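You operate a simulated robot arm through the tools that you are given. There is no shell and no other tool.

The job below is to be done with a simulated robot arm. You get a single attempt, and the scene is never put back.

Task
Uncap both valve block ports and fit D2 to IN and D7 to OUT, each dabbed in sealant first.
Fine: lay the caps on the rubber strip.

It is judged by the outcome, as a careful person would: the job done as asked, and still so three seconds after it is handed in. It fails if anything else is knocked over, pushed out of place, dropped, spilled or broken. Lids that push on must go on centred and level and be pressed home; caps that screw on are set level and turned clockwise until they are tight.

Robot
A 7-joint arm with a three-finger gripper, fixed in place. Base frame: the origin is at the foot of the arm, x ahead of it, y to its left, z up; the work surface is at about z = 850. Readings come in mm, degrees, newtons and seconds.
Its first joint turns from -166.0 to 166.0 degrees. Payload 2.69 kg.
The TCP is the grasp point between the finger pads, 29 mm short of the fingertips. In the tool frame z runs along the fingers and y along their closing line. Largest opening 120 mm; the body of the gripper starts 78 mm behind the TCP.
Orientation is that of the tool frame in the base frame, as a unit quaternion [w, x, y, z]. With the fingers straight down and closing along the base's y, the tool's x points along the base's -x, its y along +y and its z along -z.

Tools
- The arm moves only by the tool servo_tool. Its arguments are lists of equal length, an entry for each row: "grip": the closure, from 0 (fully open) to 1 (shut); "delta_pos": the shift along the tool's x, y, z in mm, a list of three; "angular": the turn, a rotation vector about the tool's x, y, z in degrees, a list of three. In form: {"grip": [grip, ...], "delta_pos": [[dx, dy, dz], ...], "angular": [[wx, wy, wz], ...]}. A call has 1 to 20 rows; each row is the pose to reach, as a shift and turn from the pose commanded when the call began, along the tool's axes at that moment. Rows are played at 5 a second. More than 50 mm and 8.6 degrees between two rows, or a gripper value outside its range, and nothing of the call is played. A pose out of reach is approached as far as the arm can. The call stops where the force on the tool passes 90 N (or 10 N more than at its start, if that is more) or the arm is blocked; 0.2 s more then pass. Each finger halts on what it meets, pressing with about 28 N; the grip force reading is that of the motor and also rises with nothing between the fingers. The clock runs only during rows and for 0.2 s after the last one: add rows that repeat a pose to give the fingers time. It gives the time, the measured TCP pose, the force on the tool (base axes), the opening and the grip force at its end, in the units of the frame above (readings bear some noise), with the torque about the TCP (base axes, N m) and any sound that the robot's microphone picked up.
- Cameras (640 x 400 px; columns grow to the right, rows downward): "scene" is fixed at [219.8, -650.5, 1435.2]; the picture's right is [0.57, -0.82, 0.00], its down [-0.71, -0.50, -0.49] and it looks along [0.40, 0.28, -0.87] (base axes); focal length 318 px, centre (320, 200). "wrist" rides on the gripper at [63, 0, -104] in the tool frame; the picture's right is [0.01, 1.00, 0.00], its down [-0.83, 0.00, -0.56] and it looks along [-0.56, 0.00, 0.83] (tool axes); focal length 275 px, centre (320, 200). There is no depth. A picture from a camera that has moved, and an enlarged one, comes with that camera's place and axes in the base frame and with its lens.
- capture(camera): a new picture of that camera. It takes no simulated time.
- raise_lower(by): slides the trunk up (or, below 0, down) by that many mm; the arm rides with it, the base frame stays. It gives what a move gives, with no picture.
- enlarge(camera, box): a new picture of the part [left, top, right, bottom] of that camera's present view, enlarged. It takes no simulated time.
- sign_off(): hands the job in; it is judged then, once.

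Places have to be worked out from the pictures, the camera data and where the tool is seen. Open the gripper and draw the arm clear of the work before you hand the job in, unless the task says otherwise.

The tools are called after "Emit:" by a JSON object that holds its "api" and its "payload". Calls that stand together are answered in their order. servo_tool: Moves the arm, as the interface text tells. Its arguments: {"type":"object","properties":{"grip":{"type":"array","items":{"type":"number"}},"delta_pos":{"type":"array","items":{"type":"array","items":{"type":"number"}}},"angular":{"type":"array","items":{"type":"array","items":{"type":"number"}}}},"required":["grip","delta_pos","angular"]} The other tools are called the same way: raise_lower (by) slides the trunk up or down; capture (camera) takes a picture; enlarge (camera, box) takes an enlarged picture of a part of a camera's view; sign_off () hands the job in.

At the start:

```text
time: 0.0
tcp_pos: [337.0, -363.5, 1104.4]
tcp_rot: [0.0, 0.0, 1.0, 0.001]
force: [-0.2, 0.1, -0.4]
ft_torque: [0.02, -0.03, 0.0]
grip_width: 119.8
grip_force: 0.0
trunk travel left (down, up): [-425.0, 161.0]
```

scene: 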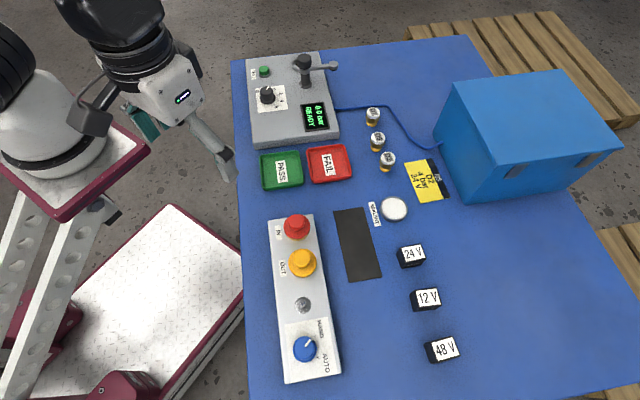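
wrist: 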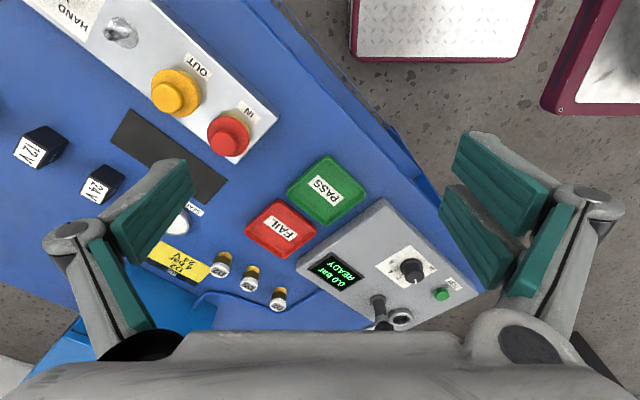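

I'll start by enlarging the parts of the scene picture to read labels and judge shapes.

Emit:
{"api": "enlarge", "payload": {"camera": "scene", "box": [260, 200, 420, 300]}}

Emit:
{"api": "enlarge", "payload": {"camera": "scene", "box": [340, 90, 468, 170]}}

Emit:
{"api": "enlarge", "payload": {"camera": "scene", "box": [350, 140, 478, 220]}}

Emit:
{"api": "enlarge", "payload": {"camera": "scene", "box": [230, 40, 358, 120]}}

Emit:
{"api": "enlarge", "payload": {"camera": "scene", "box": [260, 280, 388, 400]}}

Emit:
{"api": "enlarge", "payload": {"camera": "scene", "box": [380, 220, 508, 380]}}

```text
4.00 times, centred on (340, 250) of scene
camera zoom: at [219.8, -650.5, 1435.2], right [0.57, -0.82, 0.0], down [-0.71, -0.5, -0.49], along [0.4, 0.28, -0.87], focal length 1272 px, centre (240, 0)
```

zoom: 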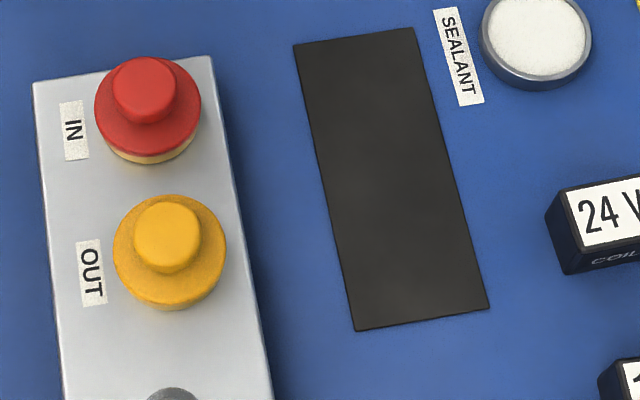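

```text
5.00 times, centred on (404, 130) of scene
camera zoom: at [219.8, -650.5, 1435.2], right [0.57, -0.82, 0.0], down [-0.71, -0.5, -0.49], along [0.4, 0.28, -0.87], focal length 1590 px, centre (-100, 550)
```

zoom: 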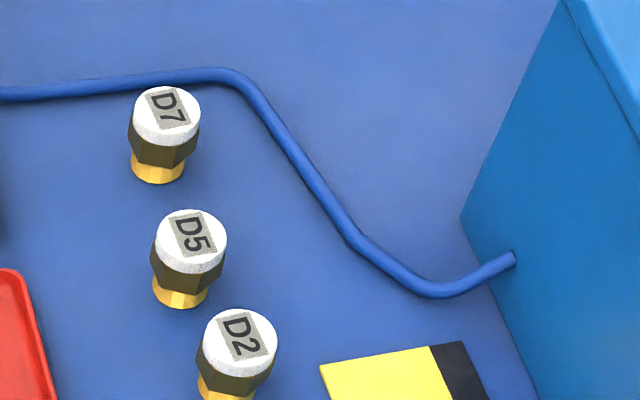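

```text
5.00 times, centred on (414, 180) of scene
camera zoom: at [219.8, -650.5, 1435.2], right [0.57, -0.82, 0.0], down [-0.71, -0.5, -0.49], along [0.4, 0.28, -0.87], focal length 1590 px, centre (-150, 300)
```

zoom: 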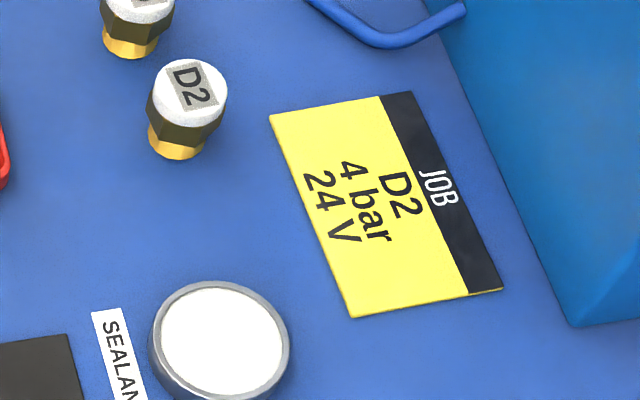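

```text
5.00 times, centred on (294, 80) of scene
camera zoom: at [219.8, -650.5, 1435.2], right [0.57, -0.82, 0.0], down [-0.71, -0.5, -0.49], along [0.4, 0.28, -0.87], focal length 1590 px, centre (450, 800)
```

zoom: 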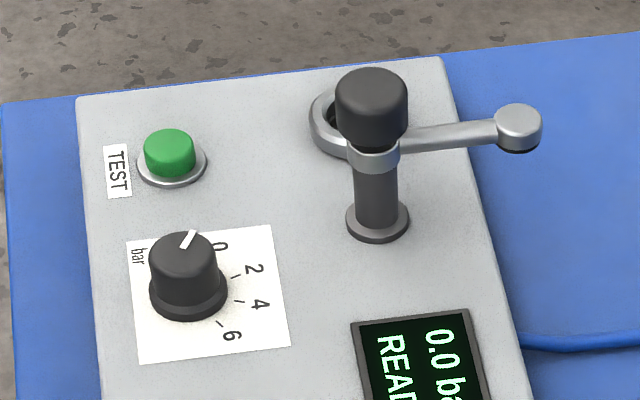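

```text
3.33 times, centred on (324, 340) of scene
camera zoom: at [219.8, -650.5, 1435.2], right [0.57, -0.82, 0.0], down [-0.71, -0.5, -0.49], along [0.4, 0.28, -0.87], focal length 1060 px, centre (307, -267)
```

zoom: 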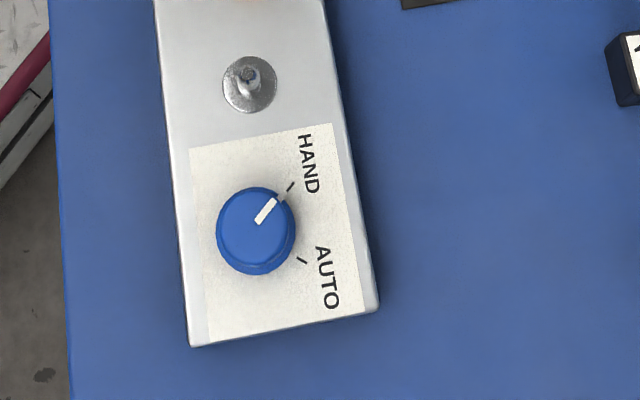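

```text
2.50 times, centred on (444, 300) of scene
camera zoom: at [219.8, -650.5, 1435.2], right [0.57, -0.82, 0.0], down [-0.71, -0.5, -0.49], along [0.4, 0.28, -0.87], focal length 795 px, centre (10, -50)
```

zoom: 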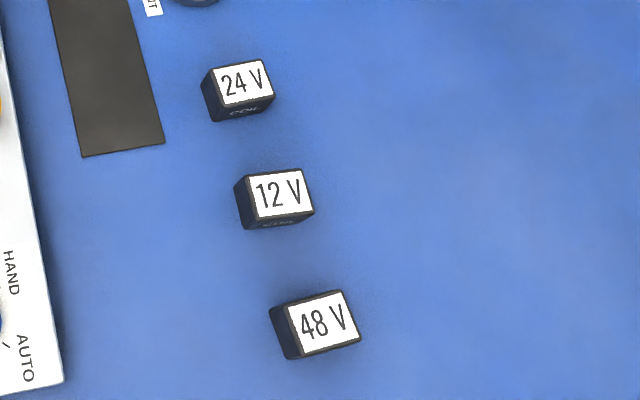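

The caps look like a flanged knob (red IN, orange OUT), and D7/D5/D2 stand in a row with the sealant dish and rubber strip nearby. I'll move the wrist camera over the valve block for a second view.

Emit:
{"api": "servo_tool", "payload": {"grip": [0, 0, 0, 0, 0, 0], "delta_pos": [[10, -27, 5], [20, -54, 10], [30, -81, 15], [40, -108, 20], [50, -136, 24], [50, -136, 24]], "angular": [[0, 0, 0], [0, 0, 0], [0, 0, 0], [0, 0, 0], [0, 0, 0], [0, 0, 0]]}}

Emit:
{"api": "capture", "payload": {"camera": "wrist"}}

```text
time: 1.4
tcp_pos: [288.6, -498.8, 1078.9]
tcp_rot: [0.0, -0.001, 1.0, 0.0]
force: [0.1, -0.1, 0.0]
ft_torque: [0.0, 0.0, -0.01]
grip_width: 120.3
grip_force: 0.1
trunk travel left (down, up): [-425.0, 161.0]
```

```text
taken
camera wrist: at [225.0, -498.9, 1182.7], right [0.0, 1.0, 0.0], down [0.83, 0.0, 0.56], along [0.56, 0.0, -0.83], focal length 275 px, centre (320, 200)
```

wrist: 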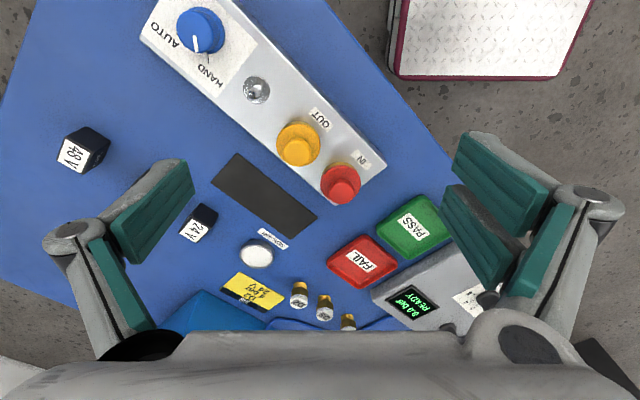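

Good view. I'll enlarge the caps, dish and fittings from here to triangulate them.

Emit:
{"api": "enlarge", "payload": {"camera": "wrist", "box": [260, 100, 388, 220]}}

Emit:
{"api": "enlarge", "payload": {"camera": "wrist", "box": [210, 220, 370, 340]}}

Emit:
{"api": "enlarge", "payload": {"camera": "scene", "box": [270, 200, 334, 280]}}

Emit:
{"api": "enlarge", "payload": {"camera": "scene", "box": [356, 100, 420, 180]}}

```text
3.33 times, centred on (324, 160) of wrist
camera zoom: at [225.0, -498.9, 1182.7], right [0.0, 1.0, 0.0], down [0.83, 0.0, 0.56], along [0.56, 0.0, -0.83], focal length 918 px, centre (307, 333)
```

zoom: 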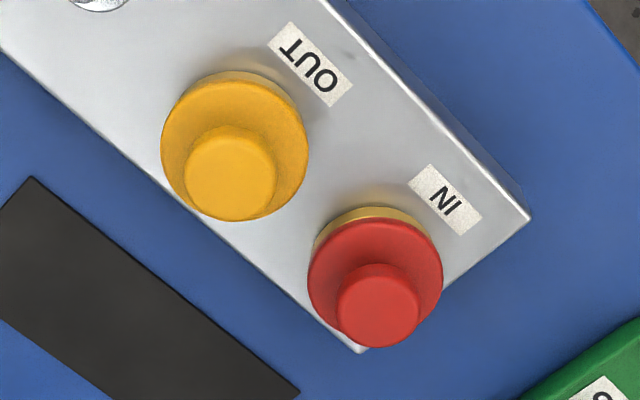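

```text
3.33 times, centred on (290, 280) of wrist
camera zoom: at [225.0, -498.9, 1182.7], right [0.0, 1.0, 0.0], down [0.83, 0.0, 0.56], along [0.56, 0.0, -0.83], focal length 918 px, centre (420, -67)
```

zoom: 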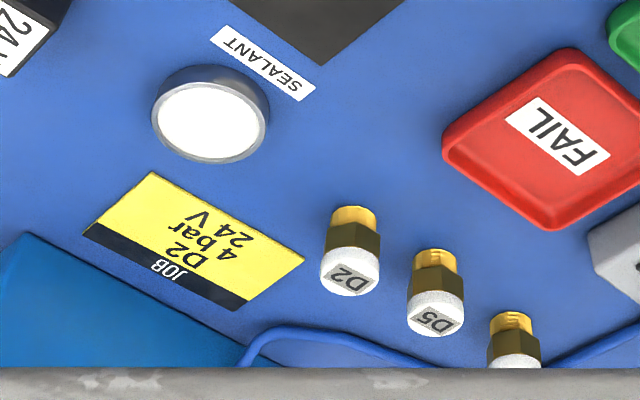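

```text
5.00 times, centred on (302, 240) of scene
camera zoom: at [219.8, -650.5, 1435.2], right [0.57, -0.82, 0.0], down [-0.71, -0.5, -0.49], along [0.4, 0.28, -0.87], focal length 1590 px, centre (410, 0)
```

zoom: 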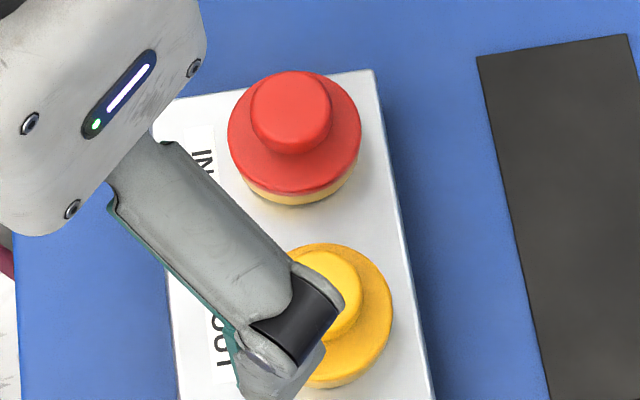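

```text
5.00 times, centred on (388, 140) of scene
camera zoom: at [219.8, -650.5, 1435.2], right [0.57, -0.82, 0.0], down [-0.71, -0.5, -0.49], along [0.4, 0.28, -0.87], focal length 1590 px, centre (-20, 500)
```

zoom: 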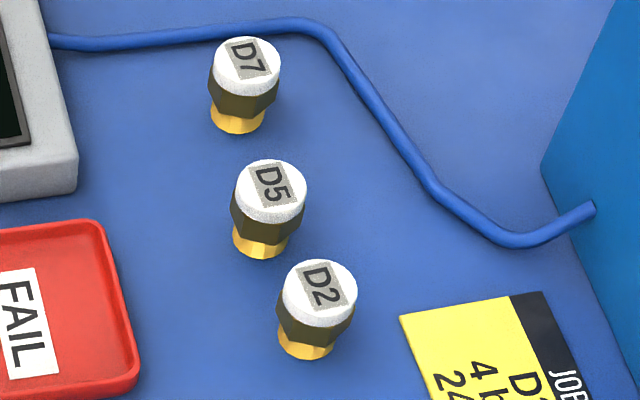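

Triangulated: IN knob top ≈ (398, -474, 913), OUT ≈ (348, -524, 914), block top ≈ 873; D2 top ≈ (638, -536, 889), D5 ≈ (673, -490), D7 ≈ (733, -445), dish ≈ (554, -603, rim ~864). Next I go above the IN knob at z≈1000 with the fingers half closed, and check alignment.

Emit:
{"api": "servo_tool", "payload": {"grip": [0.1, 0.3, 0.5, 0.5, 0.5], "delta_pos": [[-30, 7, 10], [-60, 14, 30], [-90, 20, 55], [-110, 25.3, 79], [-110, 25.3, 79]], "angular": [[0, 0, 0], [0, 0, 0], [0, 0, 0], [0, 0, 0], [0, 0, 0]]}}

Emit:
{"api": "capture", "payload": {"camera": "wrist"}}

Emit:
{"api": "capture", "payload": {"camera": "scene"}}

```text
time: 2.6
tcp_pos: [397.5, -474.6, 1000.4]
tcp_rot: [0.0, 0.0, 1.0, 0.0]
force: [-0.5, -0.5, -0.6]
ft_torque: [0.02, 0.01, -0.03]
grip_width: 60.2
grip_force: 0.1
trunk travel left (down, up): [-425.0, 161.0]
```

```text
taken
camera wrist: at [334.2, -473.9, 1105.1], right [-0.01, 1.0, 0.0], down [0.83, 0.0, 0.56], along [0.56, 0.0, -0.83], focal length 275 px, centre (320, 200)
```

wrist: 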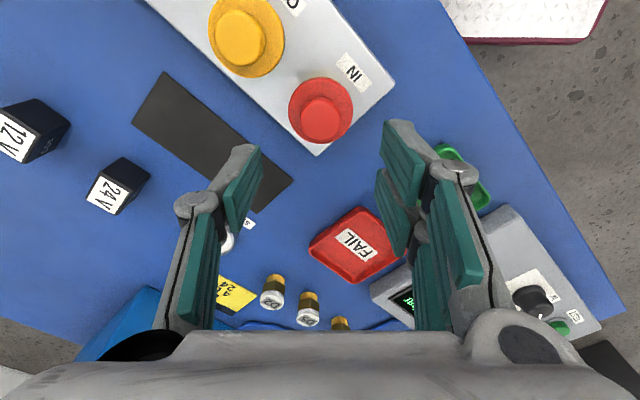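

```text
taken
```

scene: 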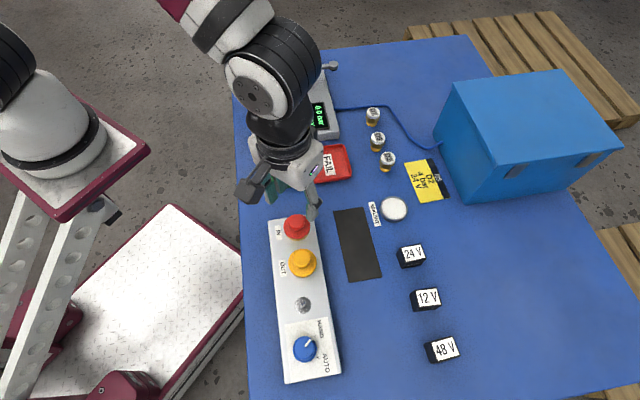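

Let me enlarge both views for precise alignment over the red knob.

Emit:
{"api": "enlarge", "payload": {"camera": "wrist", "box": [240, 60, 400, 160]}}

Emit:
{"api": "enlarge", "payload": {"camera": "scene", "box": [230, 150, 358, 270]}}

```text
4.00 times, centred on (320, 110) of wrist
camera zoom: at [334.2, -473.9, 1105.1], right [-0.01, 1.0, 0.0], down [0.83, 0.0, 0.56], along [0.56, 0.0, -0.83], focal length 1101 px, centre (320, 560)
```

zoom: 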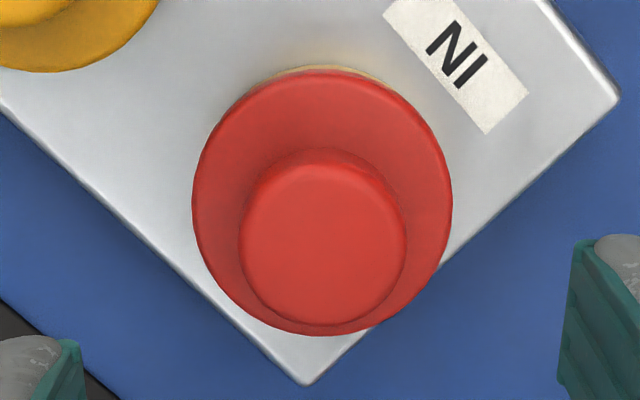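

```text
3.33 times, centred on (294, 210) of scene
camera zoom: at [219.8, -650.5, 1435.2], right [0.57, -0.82, 0.0], down [-0.71, -0.5, -0.49], along [0.4, 0.28, -0.87], focal length 1060 px, centre (407, 167)
```

zoom: 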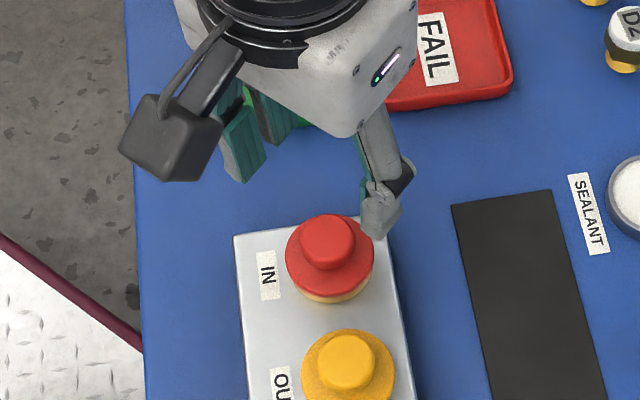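

Knob centre works out at about (397, -473), top ≈ 913. I descend so that the fingertips sit around z≈900 at knob height, then close.

Emit:
{"api": "servo_tool", "payload": {"grip": [0.5, 0.5, 0.5, 0.5, 0.5], "delta_pos": [[0.5, 1, 25], [0.5, 1, 50], [0.5, 1, 65], [0.5, 1, 70], [0.5, 1, 70]], "angular": [[0, 0, 0], [0, 0, 0], [0, 0, 0], [0, 0, 0], [0, 0, 0]]}}

Emit:
{"api": "enlarge", "payload": {"camera": "scene", "box": [250, 170, 346, 260]}}

Emit:
{"api": "capture", "payload": {"camera": "wrist"}}

```text
time: 3.8
tcp_pos: [396.3, -473.7, 930.9]
tcp_rot: [0.0, 0.0, 1.0, 0.0]
force: [-1.0, 0.0, 0.5]
ft_torque: [-0.01, -0.02, -0.02]
grip_width: 60.1
grip_force: 0.0
trunk travel left (down, up): [-425.0, 161.0]
```

```text
4.44 times, centred on (298, 215) of scene
camera zoom: at [219.8, -650.5, 1435.2], right [0.57, -0.82, 0.0], down [-0.71, -0.5, -0.49], along [0.4, 0.28, -0.87], focal length 1413 px, centre (418, 133)
```

zoom: 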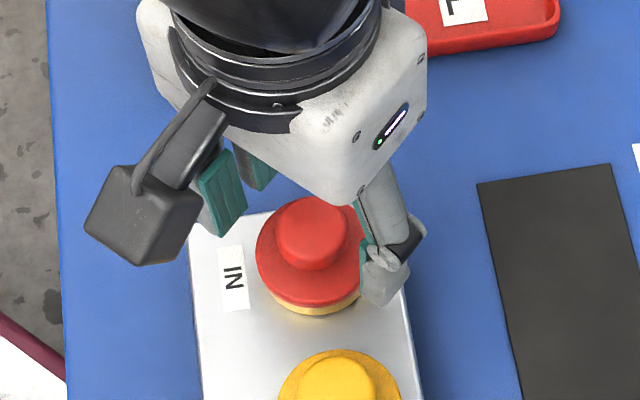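

```text
taken
camera wrist: at [333.1, -473.3, 1035.3], right [0.0, 1.0, 0.0], down [0.83, 0.0, 0.56], along [0.56, 0.0, -0.83], focal length 275 px, centre (320, 200)
```

wrist: 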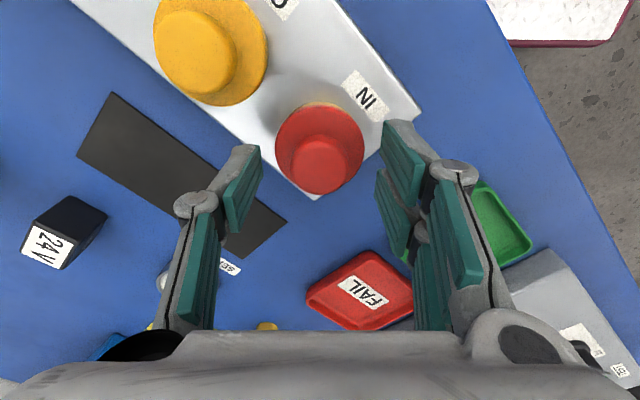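

Aligned. I lower 2 mm more and close on the red knob.

Emit:
{"api": "servo_tool", "payload": {"grip": [0.5, 0.65, 0.8, 0.8, 0.8, 0.8], "delta_pos": [[1, 0, 2], [1, 0, 2], [1, 0, 2], [1, 0, 2], [1, 0, 2], [1, 0, 2]], "angular": [[0, 0, 0], [0, 0, 0], [0, 0, 0], [0, 0, 0], [0, 0, 0], [0, 0, 0]]}}

Emit:
{"api": "enlarge", "payload": {"camera": "wrist", "box": [220, 80, 420, 220]}}

```text
time: 5.2
tcp_pos: [395.4, -473.1, 929.4]
tcp_rot: [0.0, 0.0, 1.0, -0.001]
force: [0.1, -0.5, -0.5]
ft_torque: [-0.01, -0.05, 0.02]
grip_width: 27.4
grip_force: 27.7
trunk travel left (down, up): [-425.0, 161.0]
heard: snap
```

```text
2.86 times, centred on (320, 150) of wrist
camera zoom: at [332.5, -473.5, 1033.7], right [0.0, 1.0, 0.0], down [0.83, 0.0, 0.56], along [0.56, 0.0, -0.83], focal length 786 px, centre (320, 343)
```

zoom: 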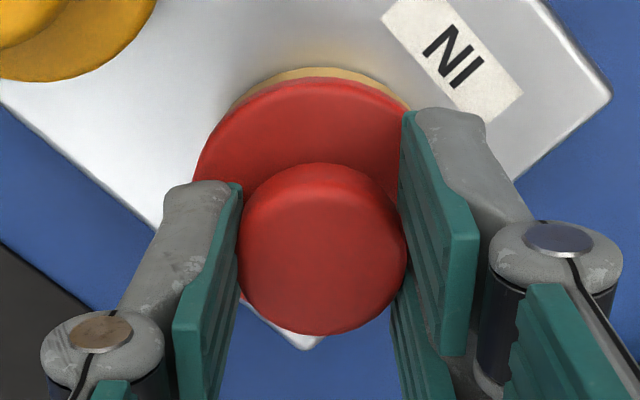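

The grip holds at 27.4 mm with a "snap" heard (possibly the cap's snap fit letting go). I lift gently in small steps and read the force.

Emit:
{"api": "servo_tool", "payload": {"grip": [0.8, 0.8, 0.8, 0.8], "delta_pos": [[0, 0, -1], [0, 0, -2], [0, 0, -3], [0, 0, -3]], "angular": [[0, 0, 0], [0, 0, 0], [0, 0, 0], [0, 0, 0]]}}

Emit:
{"api": "enlarge", "payload": {"camera": "wrist", "box": [220, 80, 420, 220]}}

Emit:
{"api": "enlarge", "payload": {"camera": "scene", "box": [250, 170, 346, 260]}}

```text
time: 6.2
tcp_pos: [394.9, -474.3, 932.6]
tcp_rot: [0.0, 0.001, 1.0, 0.0]
force: [0.5, -0.4, -0.2]
ft_torque: [0.02, 0.0, -0.03]
grip_width: 27.4
grip_force: 28.1
trunk travel left (down, up): [-425.0, 161.0]
```

```text
2.86 times, centred on (320, 150) of wrist
camera zoom: at [332.3, -473.5, 1036.7], right [-0.01, 1.0, 0.0], down [0.83, 0.0, 0.56], along [0.56, 0.0, -0.83], focal length 786 px, centre (320, 343)
```

zoom: 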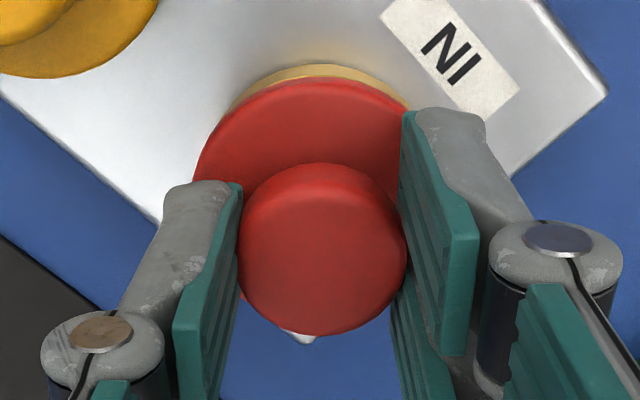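

```text
4.44 times, centred on (298, 215) of scene
camera zoom: at [219.8, -650.5, 1435.2], right [0.57, -0.82, 0.0], down [-0.71, -0.5, -0.49], along [0.4, 0.28, -0.87], focal length 1413 px, centre (418, 133)
```

zoom: 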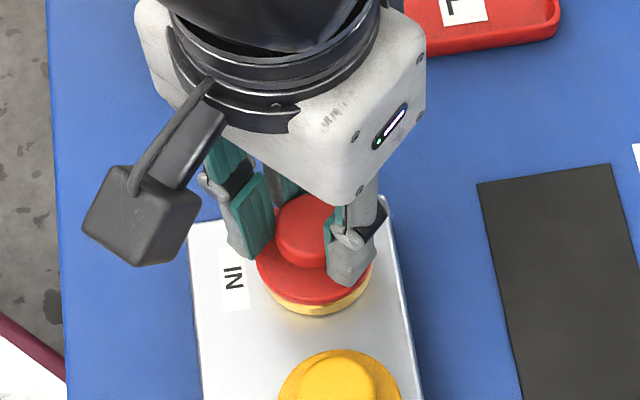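

The cap follows the gripper with no resistance — it has snapped free. I lift it clear, straight up.

Emit:
{"api": "servo_tool", "payload": {"grip": [0.8, 0.8, 0.8, 0.8, 0.8, 0.8], "delta_pos": [[0, 0, -5], [0, 0, -12], [0, 0, -25], [0, 0, -45], [0, 0, -65], [0, 0, -65]], "angular": [[0, 0, 0], [0, 0, 0], [0, 0, 0], [0, 0, 0], [0, 0, 0], [0, 0, 0]]}}

Emit:
{"api": "capture", "payload": {"camera": "wrist"}}

Emit:
{"api": "enlarge", "payload": {"camera": "scene", "box": [230, 150, 390, 280]}}

```text
time: 7.6
tcp_pos: [395.2, -473.3, 998.3]
tcp_rot: [-0.001, 0.0, 1.0, 0.0]
force: [-0.2, 0.3, -0.1]
ft_torque: [0.01, 0.0, 0.01]
grip_width: 27.3
grip_force: 28.2
trunk travel left (down, up): [-425.0, 161.0]
```

```text
taken
camera wrist: at [332.9, -474.2, 1102.4], right [0.0, 1.0, 0.0], down [0.83, 0.0, 0.56], along [0.56, 0.0, -0.83], focal length 275 px, centre (320, 200)
```

wrist: 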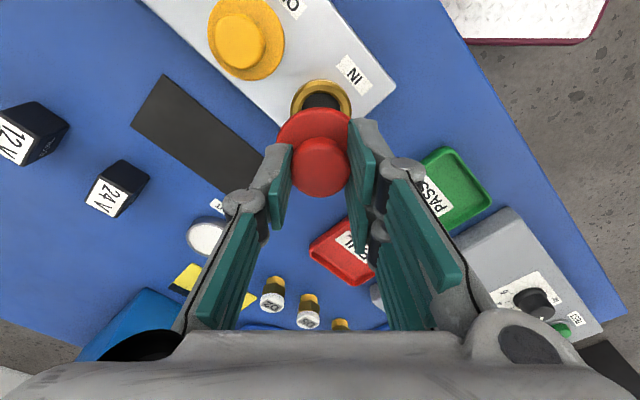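

```text
3.08 times, centred on (310, 215) of scene
camera zoom: at [219.8, -650.5, 1435.2], right [0.57, -0.82, 0.0], down [-0.71, -0.5, -0.49], along [0.4, 0.28, -0.87], focal length 978 px, centre (351, 154)
```

zoom: 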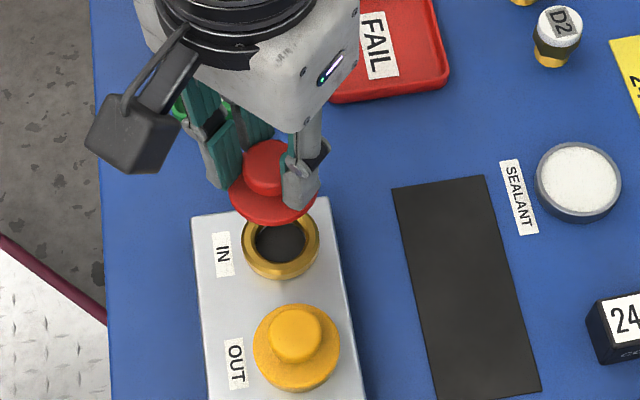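

The IN port is now a brass ring with a dark bore ~26 mm; the fittings' brass stems go into it. I look closely at the held cap's underside and the port before laying the cap down.

Emit:
{"api": "enlarge", "payload": {"camera": "scene", "box": [286, 186, 342, 250]}}

Emit:
{"api": "enlarge", "payload": {"camera": "wrist", "box": [260, 60, 388, 200]}}

```text
6.25 times, centred on (314, 218) of scene
camera zoom: at [219.8, -650.5, 1435.2], right [0.57, -0.82, 0.0], down [-0.71, -0.5, -0.49], along [0.4, 0.28, -0.87], focal length 1987 px, centre (358, 88)
```

zoom: 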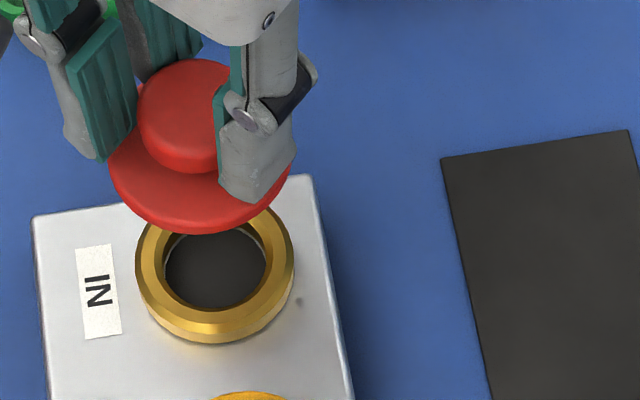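

```text
2.86 times, centred on (324, 130) of wrist
camera zoom: at [332.9, -474.2, 1102.4], right [0.0, 1.0, 0.0], down [0.83, 0.0, 0.56], along [0.56, 0.0, -0.83], focal length 786 px, centre (309, 400)
```

zoom: 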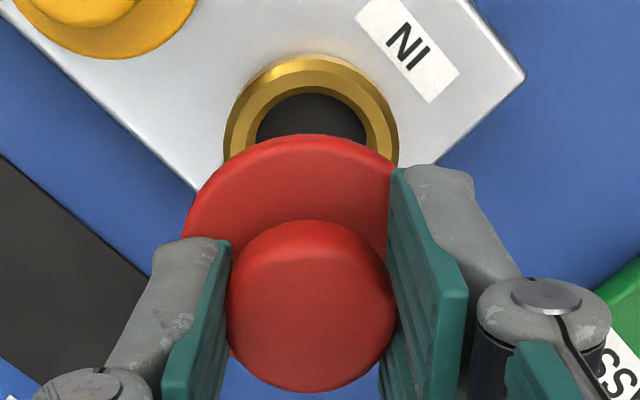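

The cap flange is thin and may have a short spigot below. I carry it over the rubber strip (target ≈ (477, -552)) and come down to z≈925 to check.

Emit:
{"api": "servo_tool", "payload": {"grip": [0.8, 0.8, 0.8, 0.8, 0.8, 0.8, 0.8, 0.8], "delta_pos": [[-20, -19, 0], [-40, -39, 0], [-60, -59, 0], [-81.4, -78.5, 0], [-81.4, -78.5, 20], [-81.4, -78.5, 45], [-81.4, -78.5, 68], [-81.4, -78.5, 68]], "angular": [[0, 0, 0], [0, 0, 0], [0, 0, 0], [0, 0, 0], [0, 0, 0], [0, 0, 0], [0, 0, 0], [0, 0, 0]]}}

Emit:
{"api": "capture", "payload": {"camera": "wrist"}}

Emit:
{"api": "enlarge", "payload": {"camera": "scene", "box": [270, 170, 414, 290]}}

```text
time: 9.4
tcp_pos: [477.9, -552.2, 931.0]
tcp_rot: [0.0, 0.0, 1.0, 0.001]
force: [-0.6, 0.3, 0.2]
ft_torque: [-0.01, -0.02, -0.04]
grip_width: 27.2
grip_force: 28.2
trunk travel left (down, up): [-425.0, 161.0]
```

```text
taken
camera wrist: at [414.3, -551.6, 1034.4], right [0.0, 1.0, 0.0], down [0.83, 0.0, 0.56], along [0.56, 0.0, -0.83], focal length 275 px, centre (320, 200)
```

wrist: 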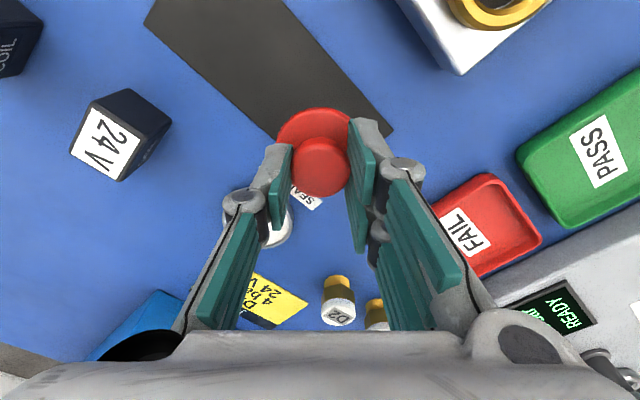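

```text
3.33 times, centred on (342, 230) of scene
camera zoom: at [219.8, -650.5, 1435.2], right [0.57, -0.82, 0.0], down [-0.71, -0.5, -0.49], along [0.4, 0.28, -0.87], focal length 1060 px, centre (247, 100)
```

zoom: 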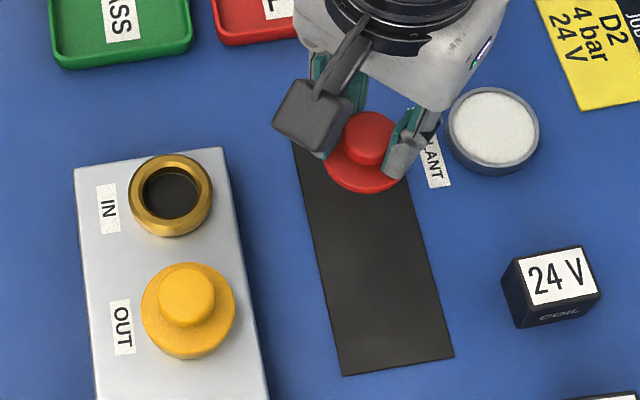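

The cap is well over the strip. I lower to TCP ≈ 905, then creep.

Emit:
{"api": "servo_tool", "payload": {"grip": [0.8, 0.8, 0.8, 0.8, 0.8], "delta_pos": [[0, 0, 10], [0, 0, 18], [0, 0, 22], [0, 0, 25], [0, 0, 25]], "angular": [[0, 0, 0], [0, 0, 0], [0, 0, 0], [0, 0, 0], [0, 0, 0]]}}

Emit:
{"api": "enlarge", "payload": {"camera": "scene", "box": [330, 190, 386, 230]}}

```text
time: 10.6
tcp_pos: [477.3, -553.0, 905.7]
tcp_rot: [0.0, -0.001, 1.0, 0.0]
force: [0.4, -0.9, 0.0]
ft_torque: [0.02, -0.01, 0.04]
grip_width: 27.5
grip_force: 27.6
trunk travel left (down, up): [-425.0, 161.0]
```

```text
10.00 times, centred on (358, 210) of scene
camera zoom: at [219.8, -650.5, 1435.2], right [0.57, -0.82, 0.0], down [-0.71, -0.5, -0.49], along [0.4, 0.28, -0.87], focal length 3179 px, centre (-60, 100)
```

zoom: 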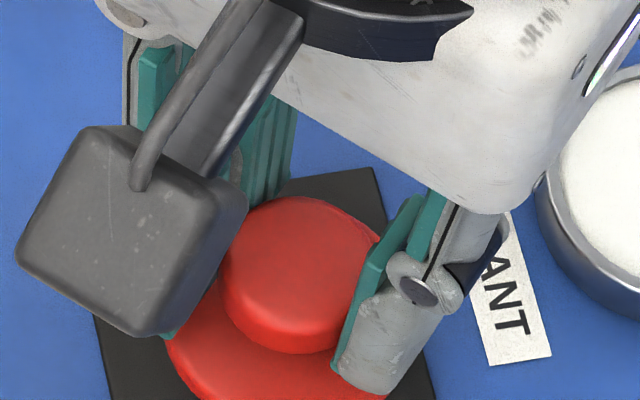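

Free so far; creeping down 1 mm per row, checking the force.

Emit:
{"api": "servo_tool", "payload": {"grip": [0.8, 0.8, 0.8, 0.8, 0.8], "delta_pos": [[0, 0, 1], [0, 0, 2], [0, 0, 3], [0, 0, 4], [0, 0, 4]], "angular": [[0, 0, 0], [0, 0, 0], [0, 0, 0], [0, 0, 0], [0, 0, 0]]}}

```text
time: 11.8
tcp_pos: [477.7, -551.9, 899.9]
tcp_rot: [0.0, 0.0, 1.0, 0.0]
force: [-0.2, 0.0, 0.3]
ft_torque: [-0.02, -0.01, -0.01]
grip_width: 27.7
grip_force: 28.3
trunk travel left (down, up): [-425.0, 161.0]
```

Emit:
{"api": "servo_tool", "payload": {"grip": [0.8, 0.8, 0.8, 0.8], "delta_pos": [[0, 0, 1], [0, 0, 2], [0, 0, 3], [0, 0, 3]], "angular": [[0, 0, 0], [0, 0, 0], [0, 0, 0], [0, 0, 0]]}}

Emit:
{"api": "enlarge", "payload": {"camera": "scene", "box": [330, 190, 386, 230]}}

```text
time: 12.8
tcp_pos: [478.1, -551.7, 897.4]
tcp_rot: [0.0, 0.0, 1.0, -0.001]
force: [0.1, 0.6, -0.4]
ft_torque: [0.02, -0.02, -0.02]
grip_width: 27.3
grip_force: 27.9
trunk travel left (down, up): [-425.0, 161.0]
```

```text
10.00 times, centred on (358, 210) of scene
camera zoom: at [219.8, -650.5, 1435.2], right [0.57, -0.82, 0.0], down [-0.71, -0.5, -0.49], along [0.4, 0.28, -0.87], focal length 3179 px, centre (-60, 100)
```

zoom: 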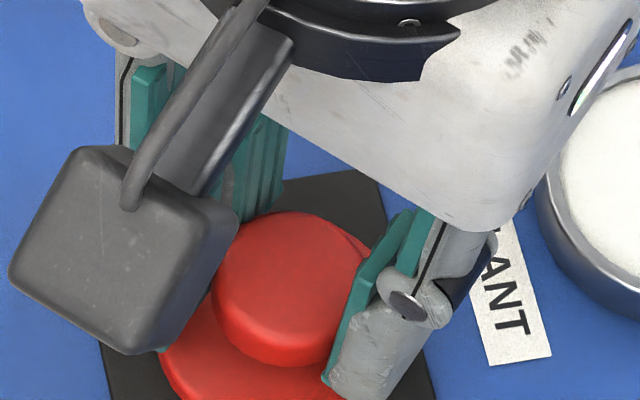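

No contact yet; continue creeping.

Emit:
{"api": "servo_tool", "payload": {"grip": [0.8, 0.8, 0.8, 0.8], "delta_pos": [[0, 0, 1], [0, 0, 2], [0, 0, 3], [0, 0, 3]], "angular": [[0, 0, 0], [0, 0, 0], [0, 0, 0], [0, 0, 0]]}}

```text
time: 13.8
tcp_pos: [477.4, -551.2, 894.3]
tcp_rot: [0.0, 0.001, 1.0, 0.0]
force: [-0.2, -0.4, -0.2]
ft_torque: [0.01, -0.03, -0.03]
grip_width: 27.3
grip_force: 28.6
trunk travel left (down, up): [-425.0, 161.0]
```

Emit:
{"api": "servo_tool", "payload": {"grip": [0.8, 0.8, 0.8, 0.8], "delta_pos": [[0, 0, 1], [0, 0, 2], [0, 0, 3], [0, 0, 3]], "angular": [[0, 0, 0], [0, 0, 0], [0, 0, 0], [0, 0, 0]]}}

Emit:
{"api": "enlarge", "payload": {"camera": "scene", "box": [320, 190, 400, 250]}}

Emit:
{"api": "enlarge", "payload": {"camera": "wrist", "box": [240, 60, 400, 200]}}

```text
time: 14.8
tcp_pos: [476.8, -552.0, 892.9]
tcp_rot: [0.001, 0.001, 1.0, 0.0]
force: [-0.8, 0.3, 0.0]
ft_torque: [0.03, -0.02, 0.02]
grip_width: 27.4
grip_force: 27.8
trunk travel left (down, up): [-425.0, 161.0]
```

```text
6.67 times, centred on (360, 220) of scene
camera zoom: at [219.8, -650.5, 1435.2], right [0.57, -0.82, 0.0], down [-0.71, -0.5, -0.49], along [0.4, 0.28, -0.87], focal length 2119 px, centre (53, 67)
```

zoom: 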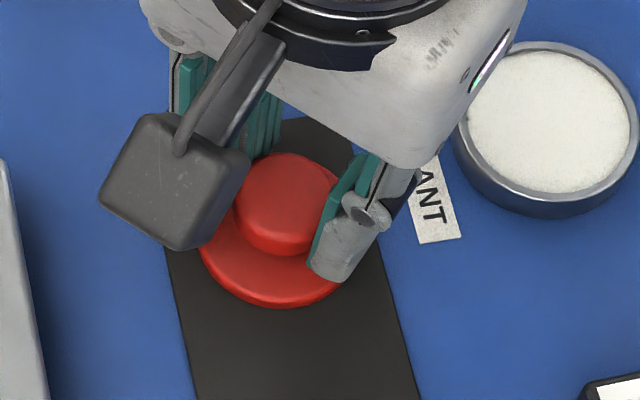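

```text
2.86 times, centred on (320, 130) of wrist
camera zoom: at [413.8, -551.6, 995.8], right [0.0, 1.0, 0.0], down [0.83, 0.0, 0.56], along [0.56, 0.0, -0.83], focal length 786 px, centre (320, 400)
```

zoom: 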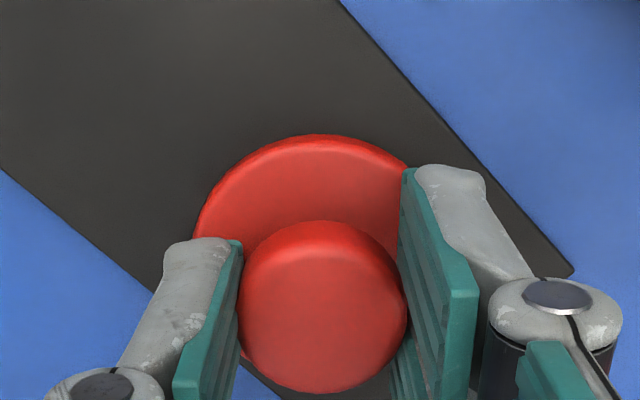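

Flange looks just above the strip, still no force. Continue creeping.

Emit:
{"api": "servo_tool", "payload": {"grip": [0.8, 0.8, 0.8, 0.8], "delta_pos": [[0, 0, 0.7], [0, 0, 1.4], [0, 0, 2], [0, 0, 2]], "angular": [[0, 0, 0], [0, 0, 0], [0, 0, 0], [0, 0, 0]]}}

```text
time: 15.8
tcp_pos: [477.6, -551.8, 890.1]
tcp_rot: [0.0, 0.0, 1.0, 0.0]
force: [-1.1, 2.6, 8.8]
ft_torque: [0.1, 0.03, 0.04]
grip_width: 27.2
grip_force: 28.4
trunk travel left (down, up): [-425.0, 161.0]
```

Contact (≈9 N up): the cap sits on the strip. I release and rise.

Emit:
{"api": "servo_tool", "payload": {"grip": [0.7, 0.55, 0.5, 0.5, 0.5, 0.5, 0.5], "delta_pos": [[0, 0, 0], [0, 0, 0], [0, 0, 0], [0, 0, -10], [0, 0, -30], [0, 0, -70], [0, 0, -70]], "angular": [[0, 0, 0], [0, 0, 0], [0, 0, 0], [0, 0, 0], [0, 0, 0], [0, 0, 0], [0, 0, 0]]}}

Emit:
{"api": "capture", "payload": {"camera": "wrist"}}

Emit:
{"api": "enlarge", "payload": {"camera": "scene", "box": [260, 180, 420, 300]}}

```text
time: 17.4
tcp_pos: [476.8, -552.4, 960.1]
tcp_rot: [0.001, 0.001, 1.0, 0.0]
force: [-0.2, 0.6, -0.2]
ft_torque: [-0.01, 0.03, 0.04]
grip_width: 59.8
grip_force: 0.1
trunk travel left (down, up): [-425.0, 161.0]
```

```text
taken
camera wrist: at [414.0, -552.8, 1064.4], right [0.0, 1.0, 0.0], down [0.83, 0.0, 0.56], along [0.56, 0.0, -0.83], focal length 275 px, centre (320, 200)
```

wrist: 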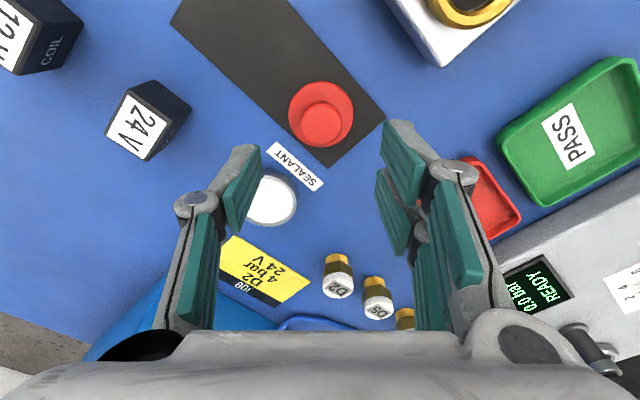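

```text
3.33 times, centred on (340, 240) of scene
camera zoom: at [219.8, -650.5, 1435.2], right [0.57, -0.82, 0.0], down [-0.71, -0.5, -0.49], along [0.4, 0.28, -0.87], focal length 1060 px, centre (253, 67)
```

zoom: 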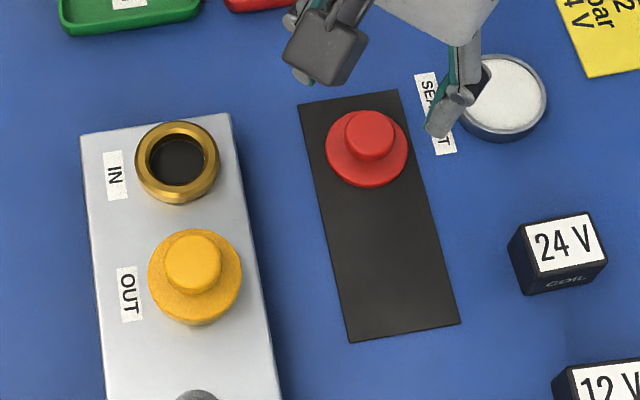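

Red cap lies flat on the strip. Now over the OUT cap for a precise look.

Emit:
{"api": "servo_tool", "payload": {"grip": [0.5, 0.5, 0.5, 0.5, 0.5, 0.5], "delta_pos": [[0, 0, -40], [32, 7, -40], [65, 14, -40], [97, 21, -40], [129, 28, -40], [129, 28, -40]], "angular": [[0, 0, 0], [0, 0, 0], [0, 0, 0], [0, 0, 0], [0, 0, 0], [0, 0, 0]]}}

Emit:
{"api": "enlarge", "payload": {"camera": "wrist", "box": [240, 60, 400, 160]}}

Emit:
{"api": "enlarge", "payload": {"camera": "scene", "box": [250, 190, 346, 290]}}

```text
time: 18.8
tcp_pos: [348.5, -524.3, 1001.1]
tcp_rot: [0.0, 0.0, 1.0, 0.0]
force: [0.4, -0.2, -0.1]
ft_torque: [-0.02, -0.03, -0.02]
grip_width: 60.1
grip_force: 0.1
trunk travel left (down, up): [-425.0, 161.0]
```

```text
4.00 times, centred on (320, 110) of wrist
camera zoom: at [285.0, -524.2, 1104.9], right [-0.01, 1.0, 0.0], down [0.83, 0.0, 0.56], along [0.56, 0.0, -0.83], focal length 1101 px, centre (320, 560)
```

zoom: 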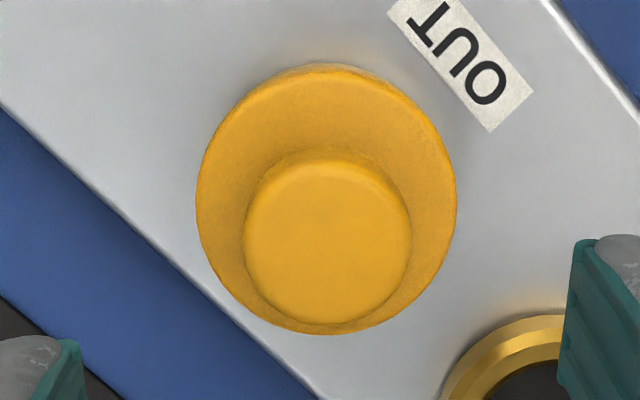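

```text
4.00 times, centred on (298, 240) of scene
camera zoom: at [219.8, -650.5, 1435.2], right [0.57, -0.82, 0.0], down [-0.71, -0.5, -0.49], along [0.4, 0.28, -0.87], focal length 1272 px, centre (408, 40)
```

zoom: 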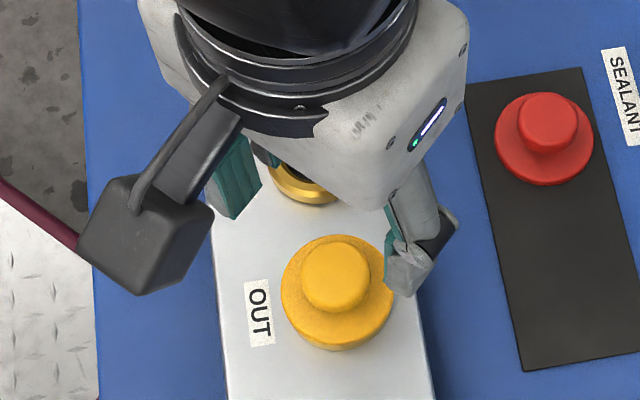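

Same geometry as IN: knob centred at about (347, -523). I descend and grip it the same way.

Emit:
{"api": "servo_tool", "payload": {"grip": [0.5, 0.5, 0.5, 0.5, 0.5, 0.65, 0.8, 0.8, 0.8, 0.8], "delta_pos": [[1, 1, 25], [1, 1, 50], [1, 1, 65], [1, 1, 72], [1, 1, 72], [1, 1, 72], [1, 1, 72], [1, 1, 72], [1, 1, 72], [1, 1, 72]], "angular": [[0, 0, 0], [0, 0, 0], [0, 0, 0], [0, 0, 0], [0, 0, 0], [0, 0, 0], [0, 0, 0], [0, 0, 0], [0, 0, 0], [0, 0, 0]]}}

Emit:
{"api": "enlarge", "payload": {"camera": "wrist", "box": [220, 80, 420, 220]}}

```text
time: 21.0
tcp_pos: [347.6, -523.4, 928.4]
tcp_rot: [0.0, 0.001, 1.0, 0.0]
force: [0.0, -0.1, -0.3]
ft_torque: [0.0, 0.0, 0.01]
grip_width: 27.3
grip_force: 27.6
trunk travel left (down, up): [-425.0, 161.0]
heard: snap
```

```text
2.86 times, centred on (320, 150) of wrist
camera zoom: at [284.6, -523.5, 1032.5], right [-0.01, 1.0, 0.0], down [0.83, 0.0, 0.56], along [0.56, 0.0, -0.83], focal length 786 px, centre (320, 343)
```

zoom: 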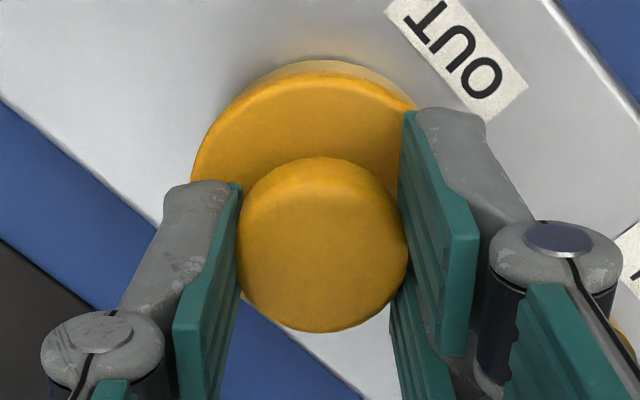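

Gripped with the same snap. I lift it straight up, gently at first.

Emit:
{"api": "servo_tool", "payload": {"grip": [0.8, 0.8, 0.8, 0.8, 0.8, 0.8, 0.8], "delta_pos": [[0, 0, -1], [0, 0, -2], [0, 0, -4], [0, 0, -10], [0, 0, -30], [0, 0, -50], [0, 0, -50]], "angular": [[0, 0, 0], [0, 0, 0], [0, 0, 0], [0, 0, 0], [0, 0, 0], [0, 0, 0], [0, 0, 0]]}}

Emit:
{"api": "capture", "payload": {"camera": "scene"}}

Emit:
{"api": "enlarge", "payload": {"camera": "wrist", "box": [220, 40, 420, 180]}}

```text
time: 22.6
tcp_pos: [346.5, -521.3, 977.9]
tcp_rot: [0.0, 0.0, 1.0, 0.0]
force: [-0.6, 0.5, -0.4]
ft_torque: [0.0, -0.01, -0.01]
grip_width: 27.5
grip_force: 28.0
trunk travel left (down, up): [-425.0, 161.0]
```

```text
taken
```

scene: 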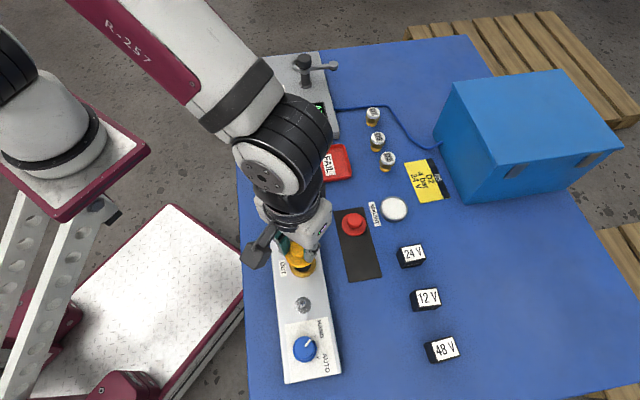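

```text
2.86 times, centred on (320, 110) of wrist
camera zoom: at [283.8, -521.9, 1082.3], right [0.0, 1.0, 0.0], down [0.83, 0.0, 0.56], along [0.56, 0.0, -0.83], focal length 786 px, centre (320, 457)
```

zoom: 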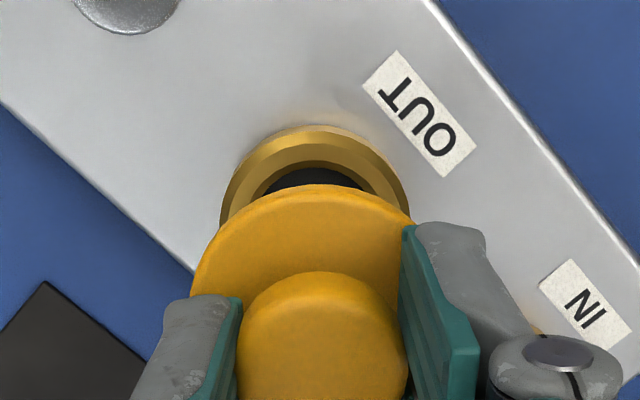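

OUT is uncapped. I carry this cap to the other half of the strip, ≈ (427, -602), and go down to just above contact height.

Emit:
{"api": "servo_tool", "payload": {"grip": [0.8, 0.8, 0.8, 0.8, 0.8, 0.8, 0.8, 0.8, 0.8], "delta_pos": [[-20, -20, 0], [-40, -40, 0], [-60, -60, 0], [-79.5, -79.5, 0], [-79.5, -79.5, 30], [-79.5, -79.5, 60], [-79.5, -79.5, 76], [-79.5, -79.5, 82], [-79.5, -79.5, 82]], "angular": [[0, 0, 0], [0, 0, 0], [0, 0, 0], [0, 0, 0], [0, 0, 0], [0, 0, 0], [0, 0, 0], [0, 0, 0], [0, 0, 0]]}}

Emit:
{"api": "enlarge", "payload": {"camera": "scene", "box": [300, 190, 428, 300]}}

Emit:
{"api": "enlarge", "payload": {"camera": "wrist", "box": [220, 60, 420, 200]}}

```text
time: 24.6
tcp_pos: [427.5, -602.2, 896.4]
tcp_rot: [0.001, 0.0, 1.0, 0.0]
force: [-0.9, 0.4, -0.7]
ft_torque: [0.01, -0.01, 0.0]
grip_width: 27.5
grip_force: 28.1
trunk travel left (down, up): [-425.0, 161.0]
```

```text
3.64 times, centred on (364, 245) of scene
camera zoom: at [219.8, -650.5, 1435.2], right [0.57, -0.82, 0.0], down [-0.71, -0.5, -0.49], along [0.4, 0.28, -0.87], focal length 1156 px, centre (160, 36)
```

zoom: 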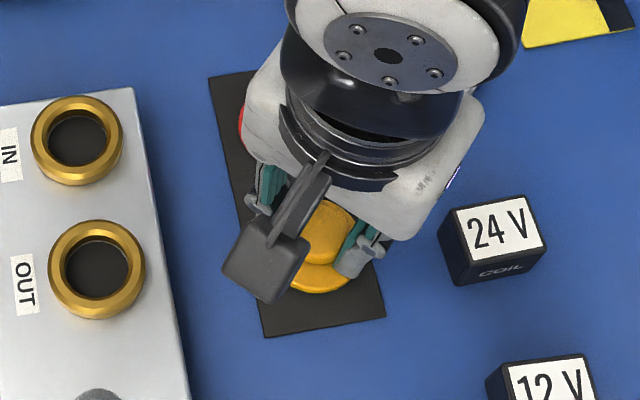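

```text
2.86 times, centred on (320, 130) of wrist
camera zoom: at [364.5, -602.1, 1000.3], right [-0.01, 1.0, 0.0], down [0.83, 0.0, 0.56], along [0.56, 0.0, -0.83], focal length 786 px, centre (320, 400)
```

zoom: 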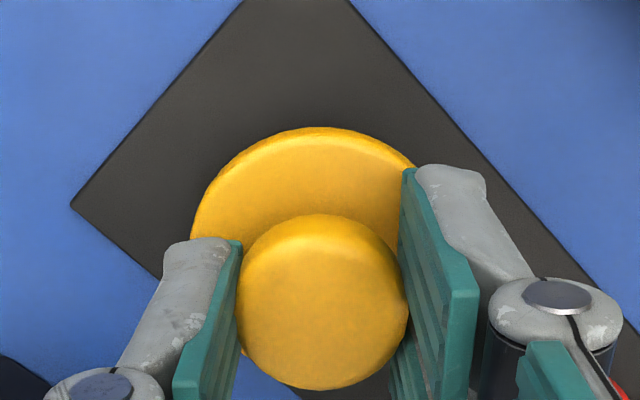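

Good position on the strip. Creeping down to contact.

Emit:
{"api": "servo_tool", "payload": {"grip": [0.8, 0.8, 0.8, 0.8, 0.8], "delta_pos": [[0, 0, 1.5], [0, 0, 3], [0, 0, 4], [0, 0, 5], [0, 0, 5]], "angular": [[0, 0, 0], [0, 0, 0], [0, 0, 0], [0, 0, 0], [0, 0, 0]]}}

```text
time: 25.8
tcp_pos: [428.1, -601.9, 890.8]
tcp_rot: [0.0, 0.0, 1.0, 0.0]
force: [-0.4, -0.1, -0.4]
ft_torque: [0.02, -0.04, 0.01]
grip_width: 27.3
grip_force: 28.1
trunk travel left (down, up): [-425.0, 161.0]
```

Emit:
{"api": "servo_tool", "payload": {"grip": [0.8, 0.8, 0.8, 0.8], "delta_pos": [[0, 0, 0.5], [0, 0, 1], [0, 0, 1.5], [0, 0, 1.5]], "angular": [[0, 0, 0], [0, 0, 0], [0, 0, 0], [0, 0, 0]]}}

```text
time: 26.8
tcp_pos: [426.4, -601.3, 889.0]
tcp_rot: [0.0, 0.0, 1.0, 0.0]
force: [0.4, 1.0, 0.6]
ft_torque: [0.04, -0.02, -0.02]
grip_width: 27.2
grip_force: 28.1
trunk travel left (down, up): [-425.0, 161.0]
```

Emit:
{"api": "servo_tool", "payload": {"grip": [0.8, 0.8, 0.8], "delta_pos": [[0, 0, 0.4], [0, 0, 0.8], [0, 0, 0.8]], "angular": [[0, 0, 0], [0, 0, 0], [0, 0, 0]]}}

```text
time: 27.6
tcp_pos: [426.1, -602.7, 889.8]
tcp_rot: [0.0, -0.001, 1.0, -0.001]
force: [0.0, 1.3, 11.0]
ft_torque: [0.09, -0.03, 0.01]
grip_width: 27.8
grip_force: 27.5
trunk travel left (down, up): [-425.0, 161.0]
```

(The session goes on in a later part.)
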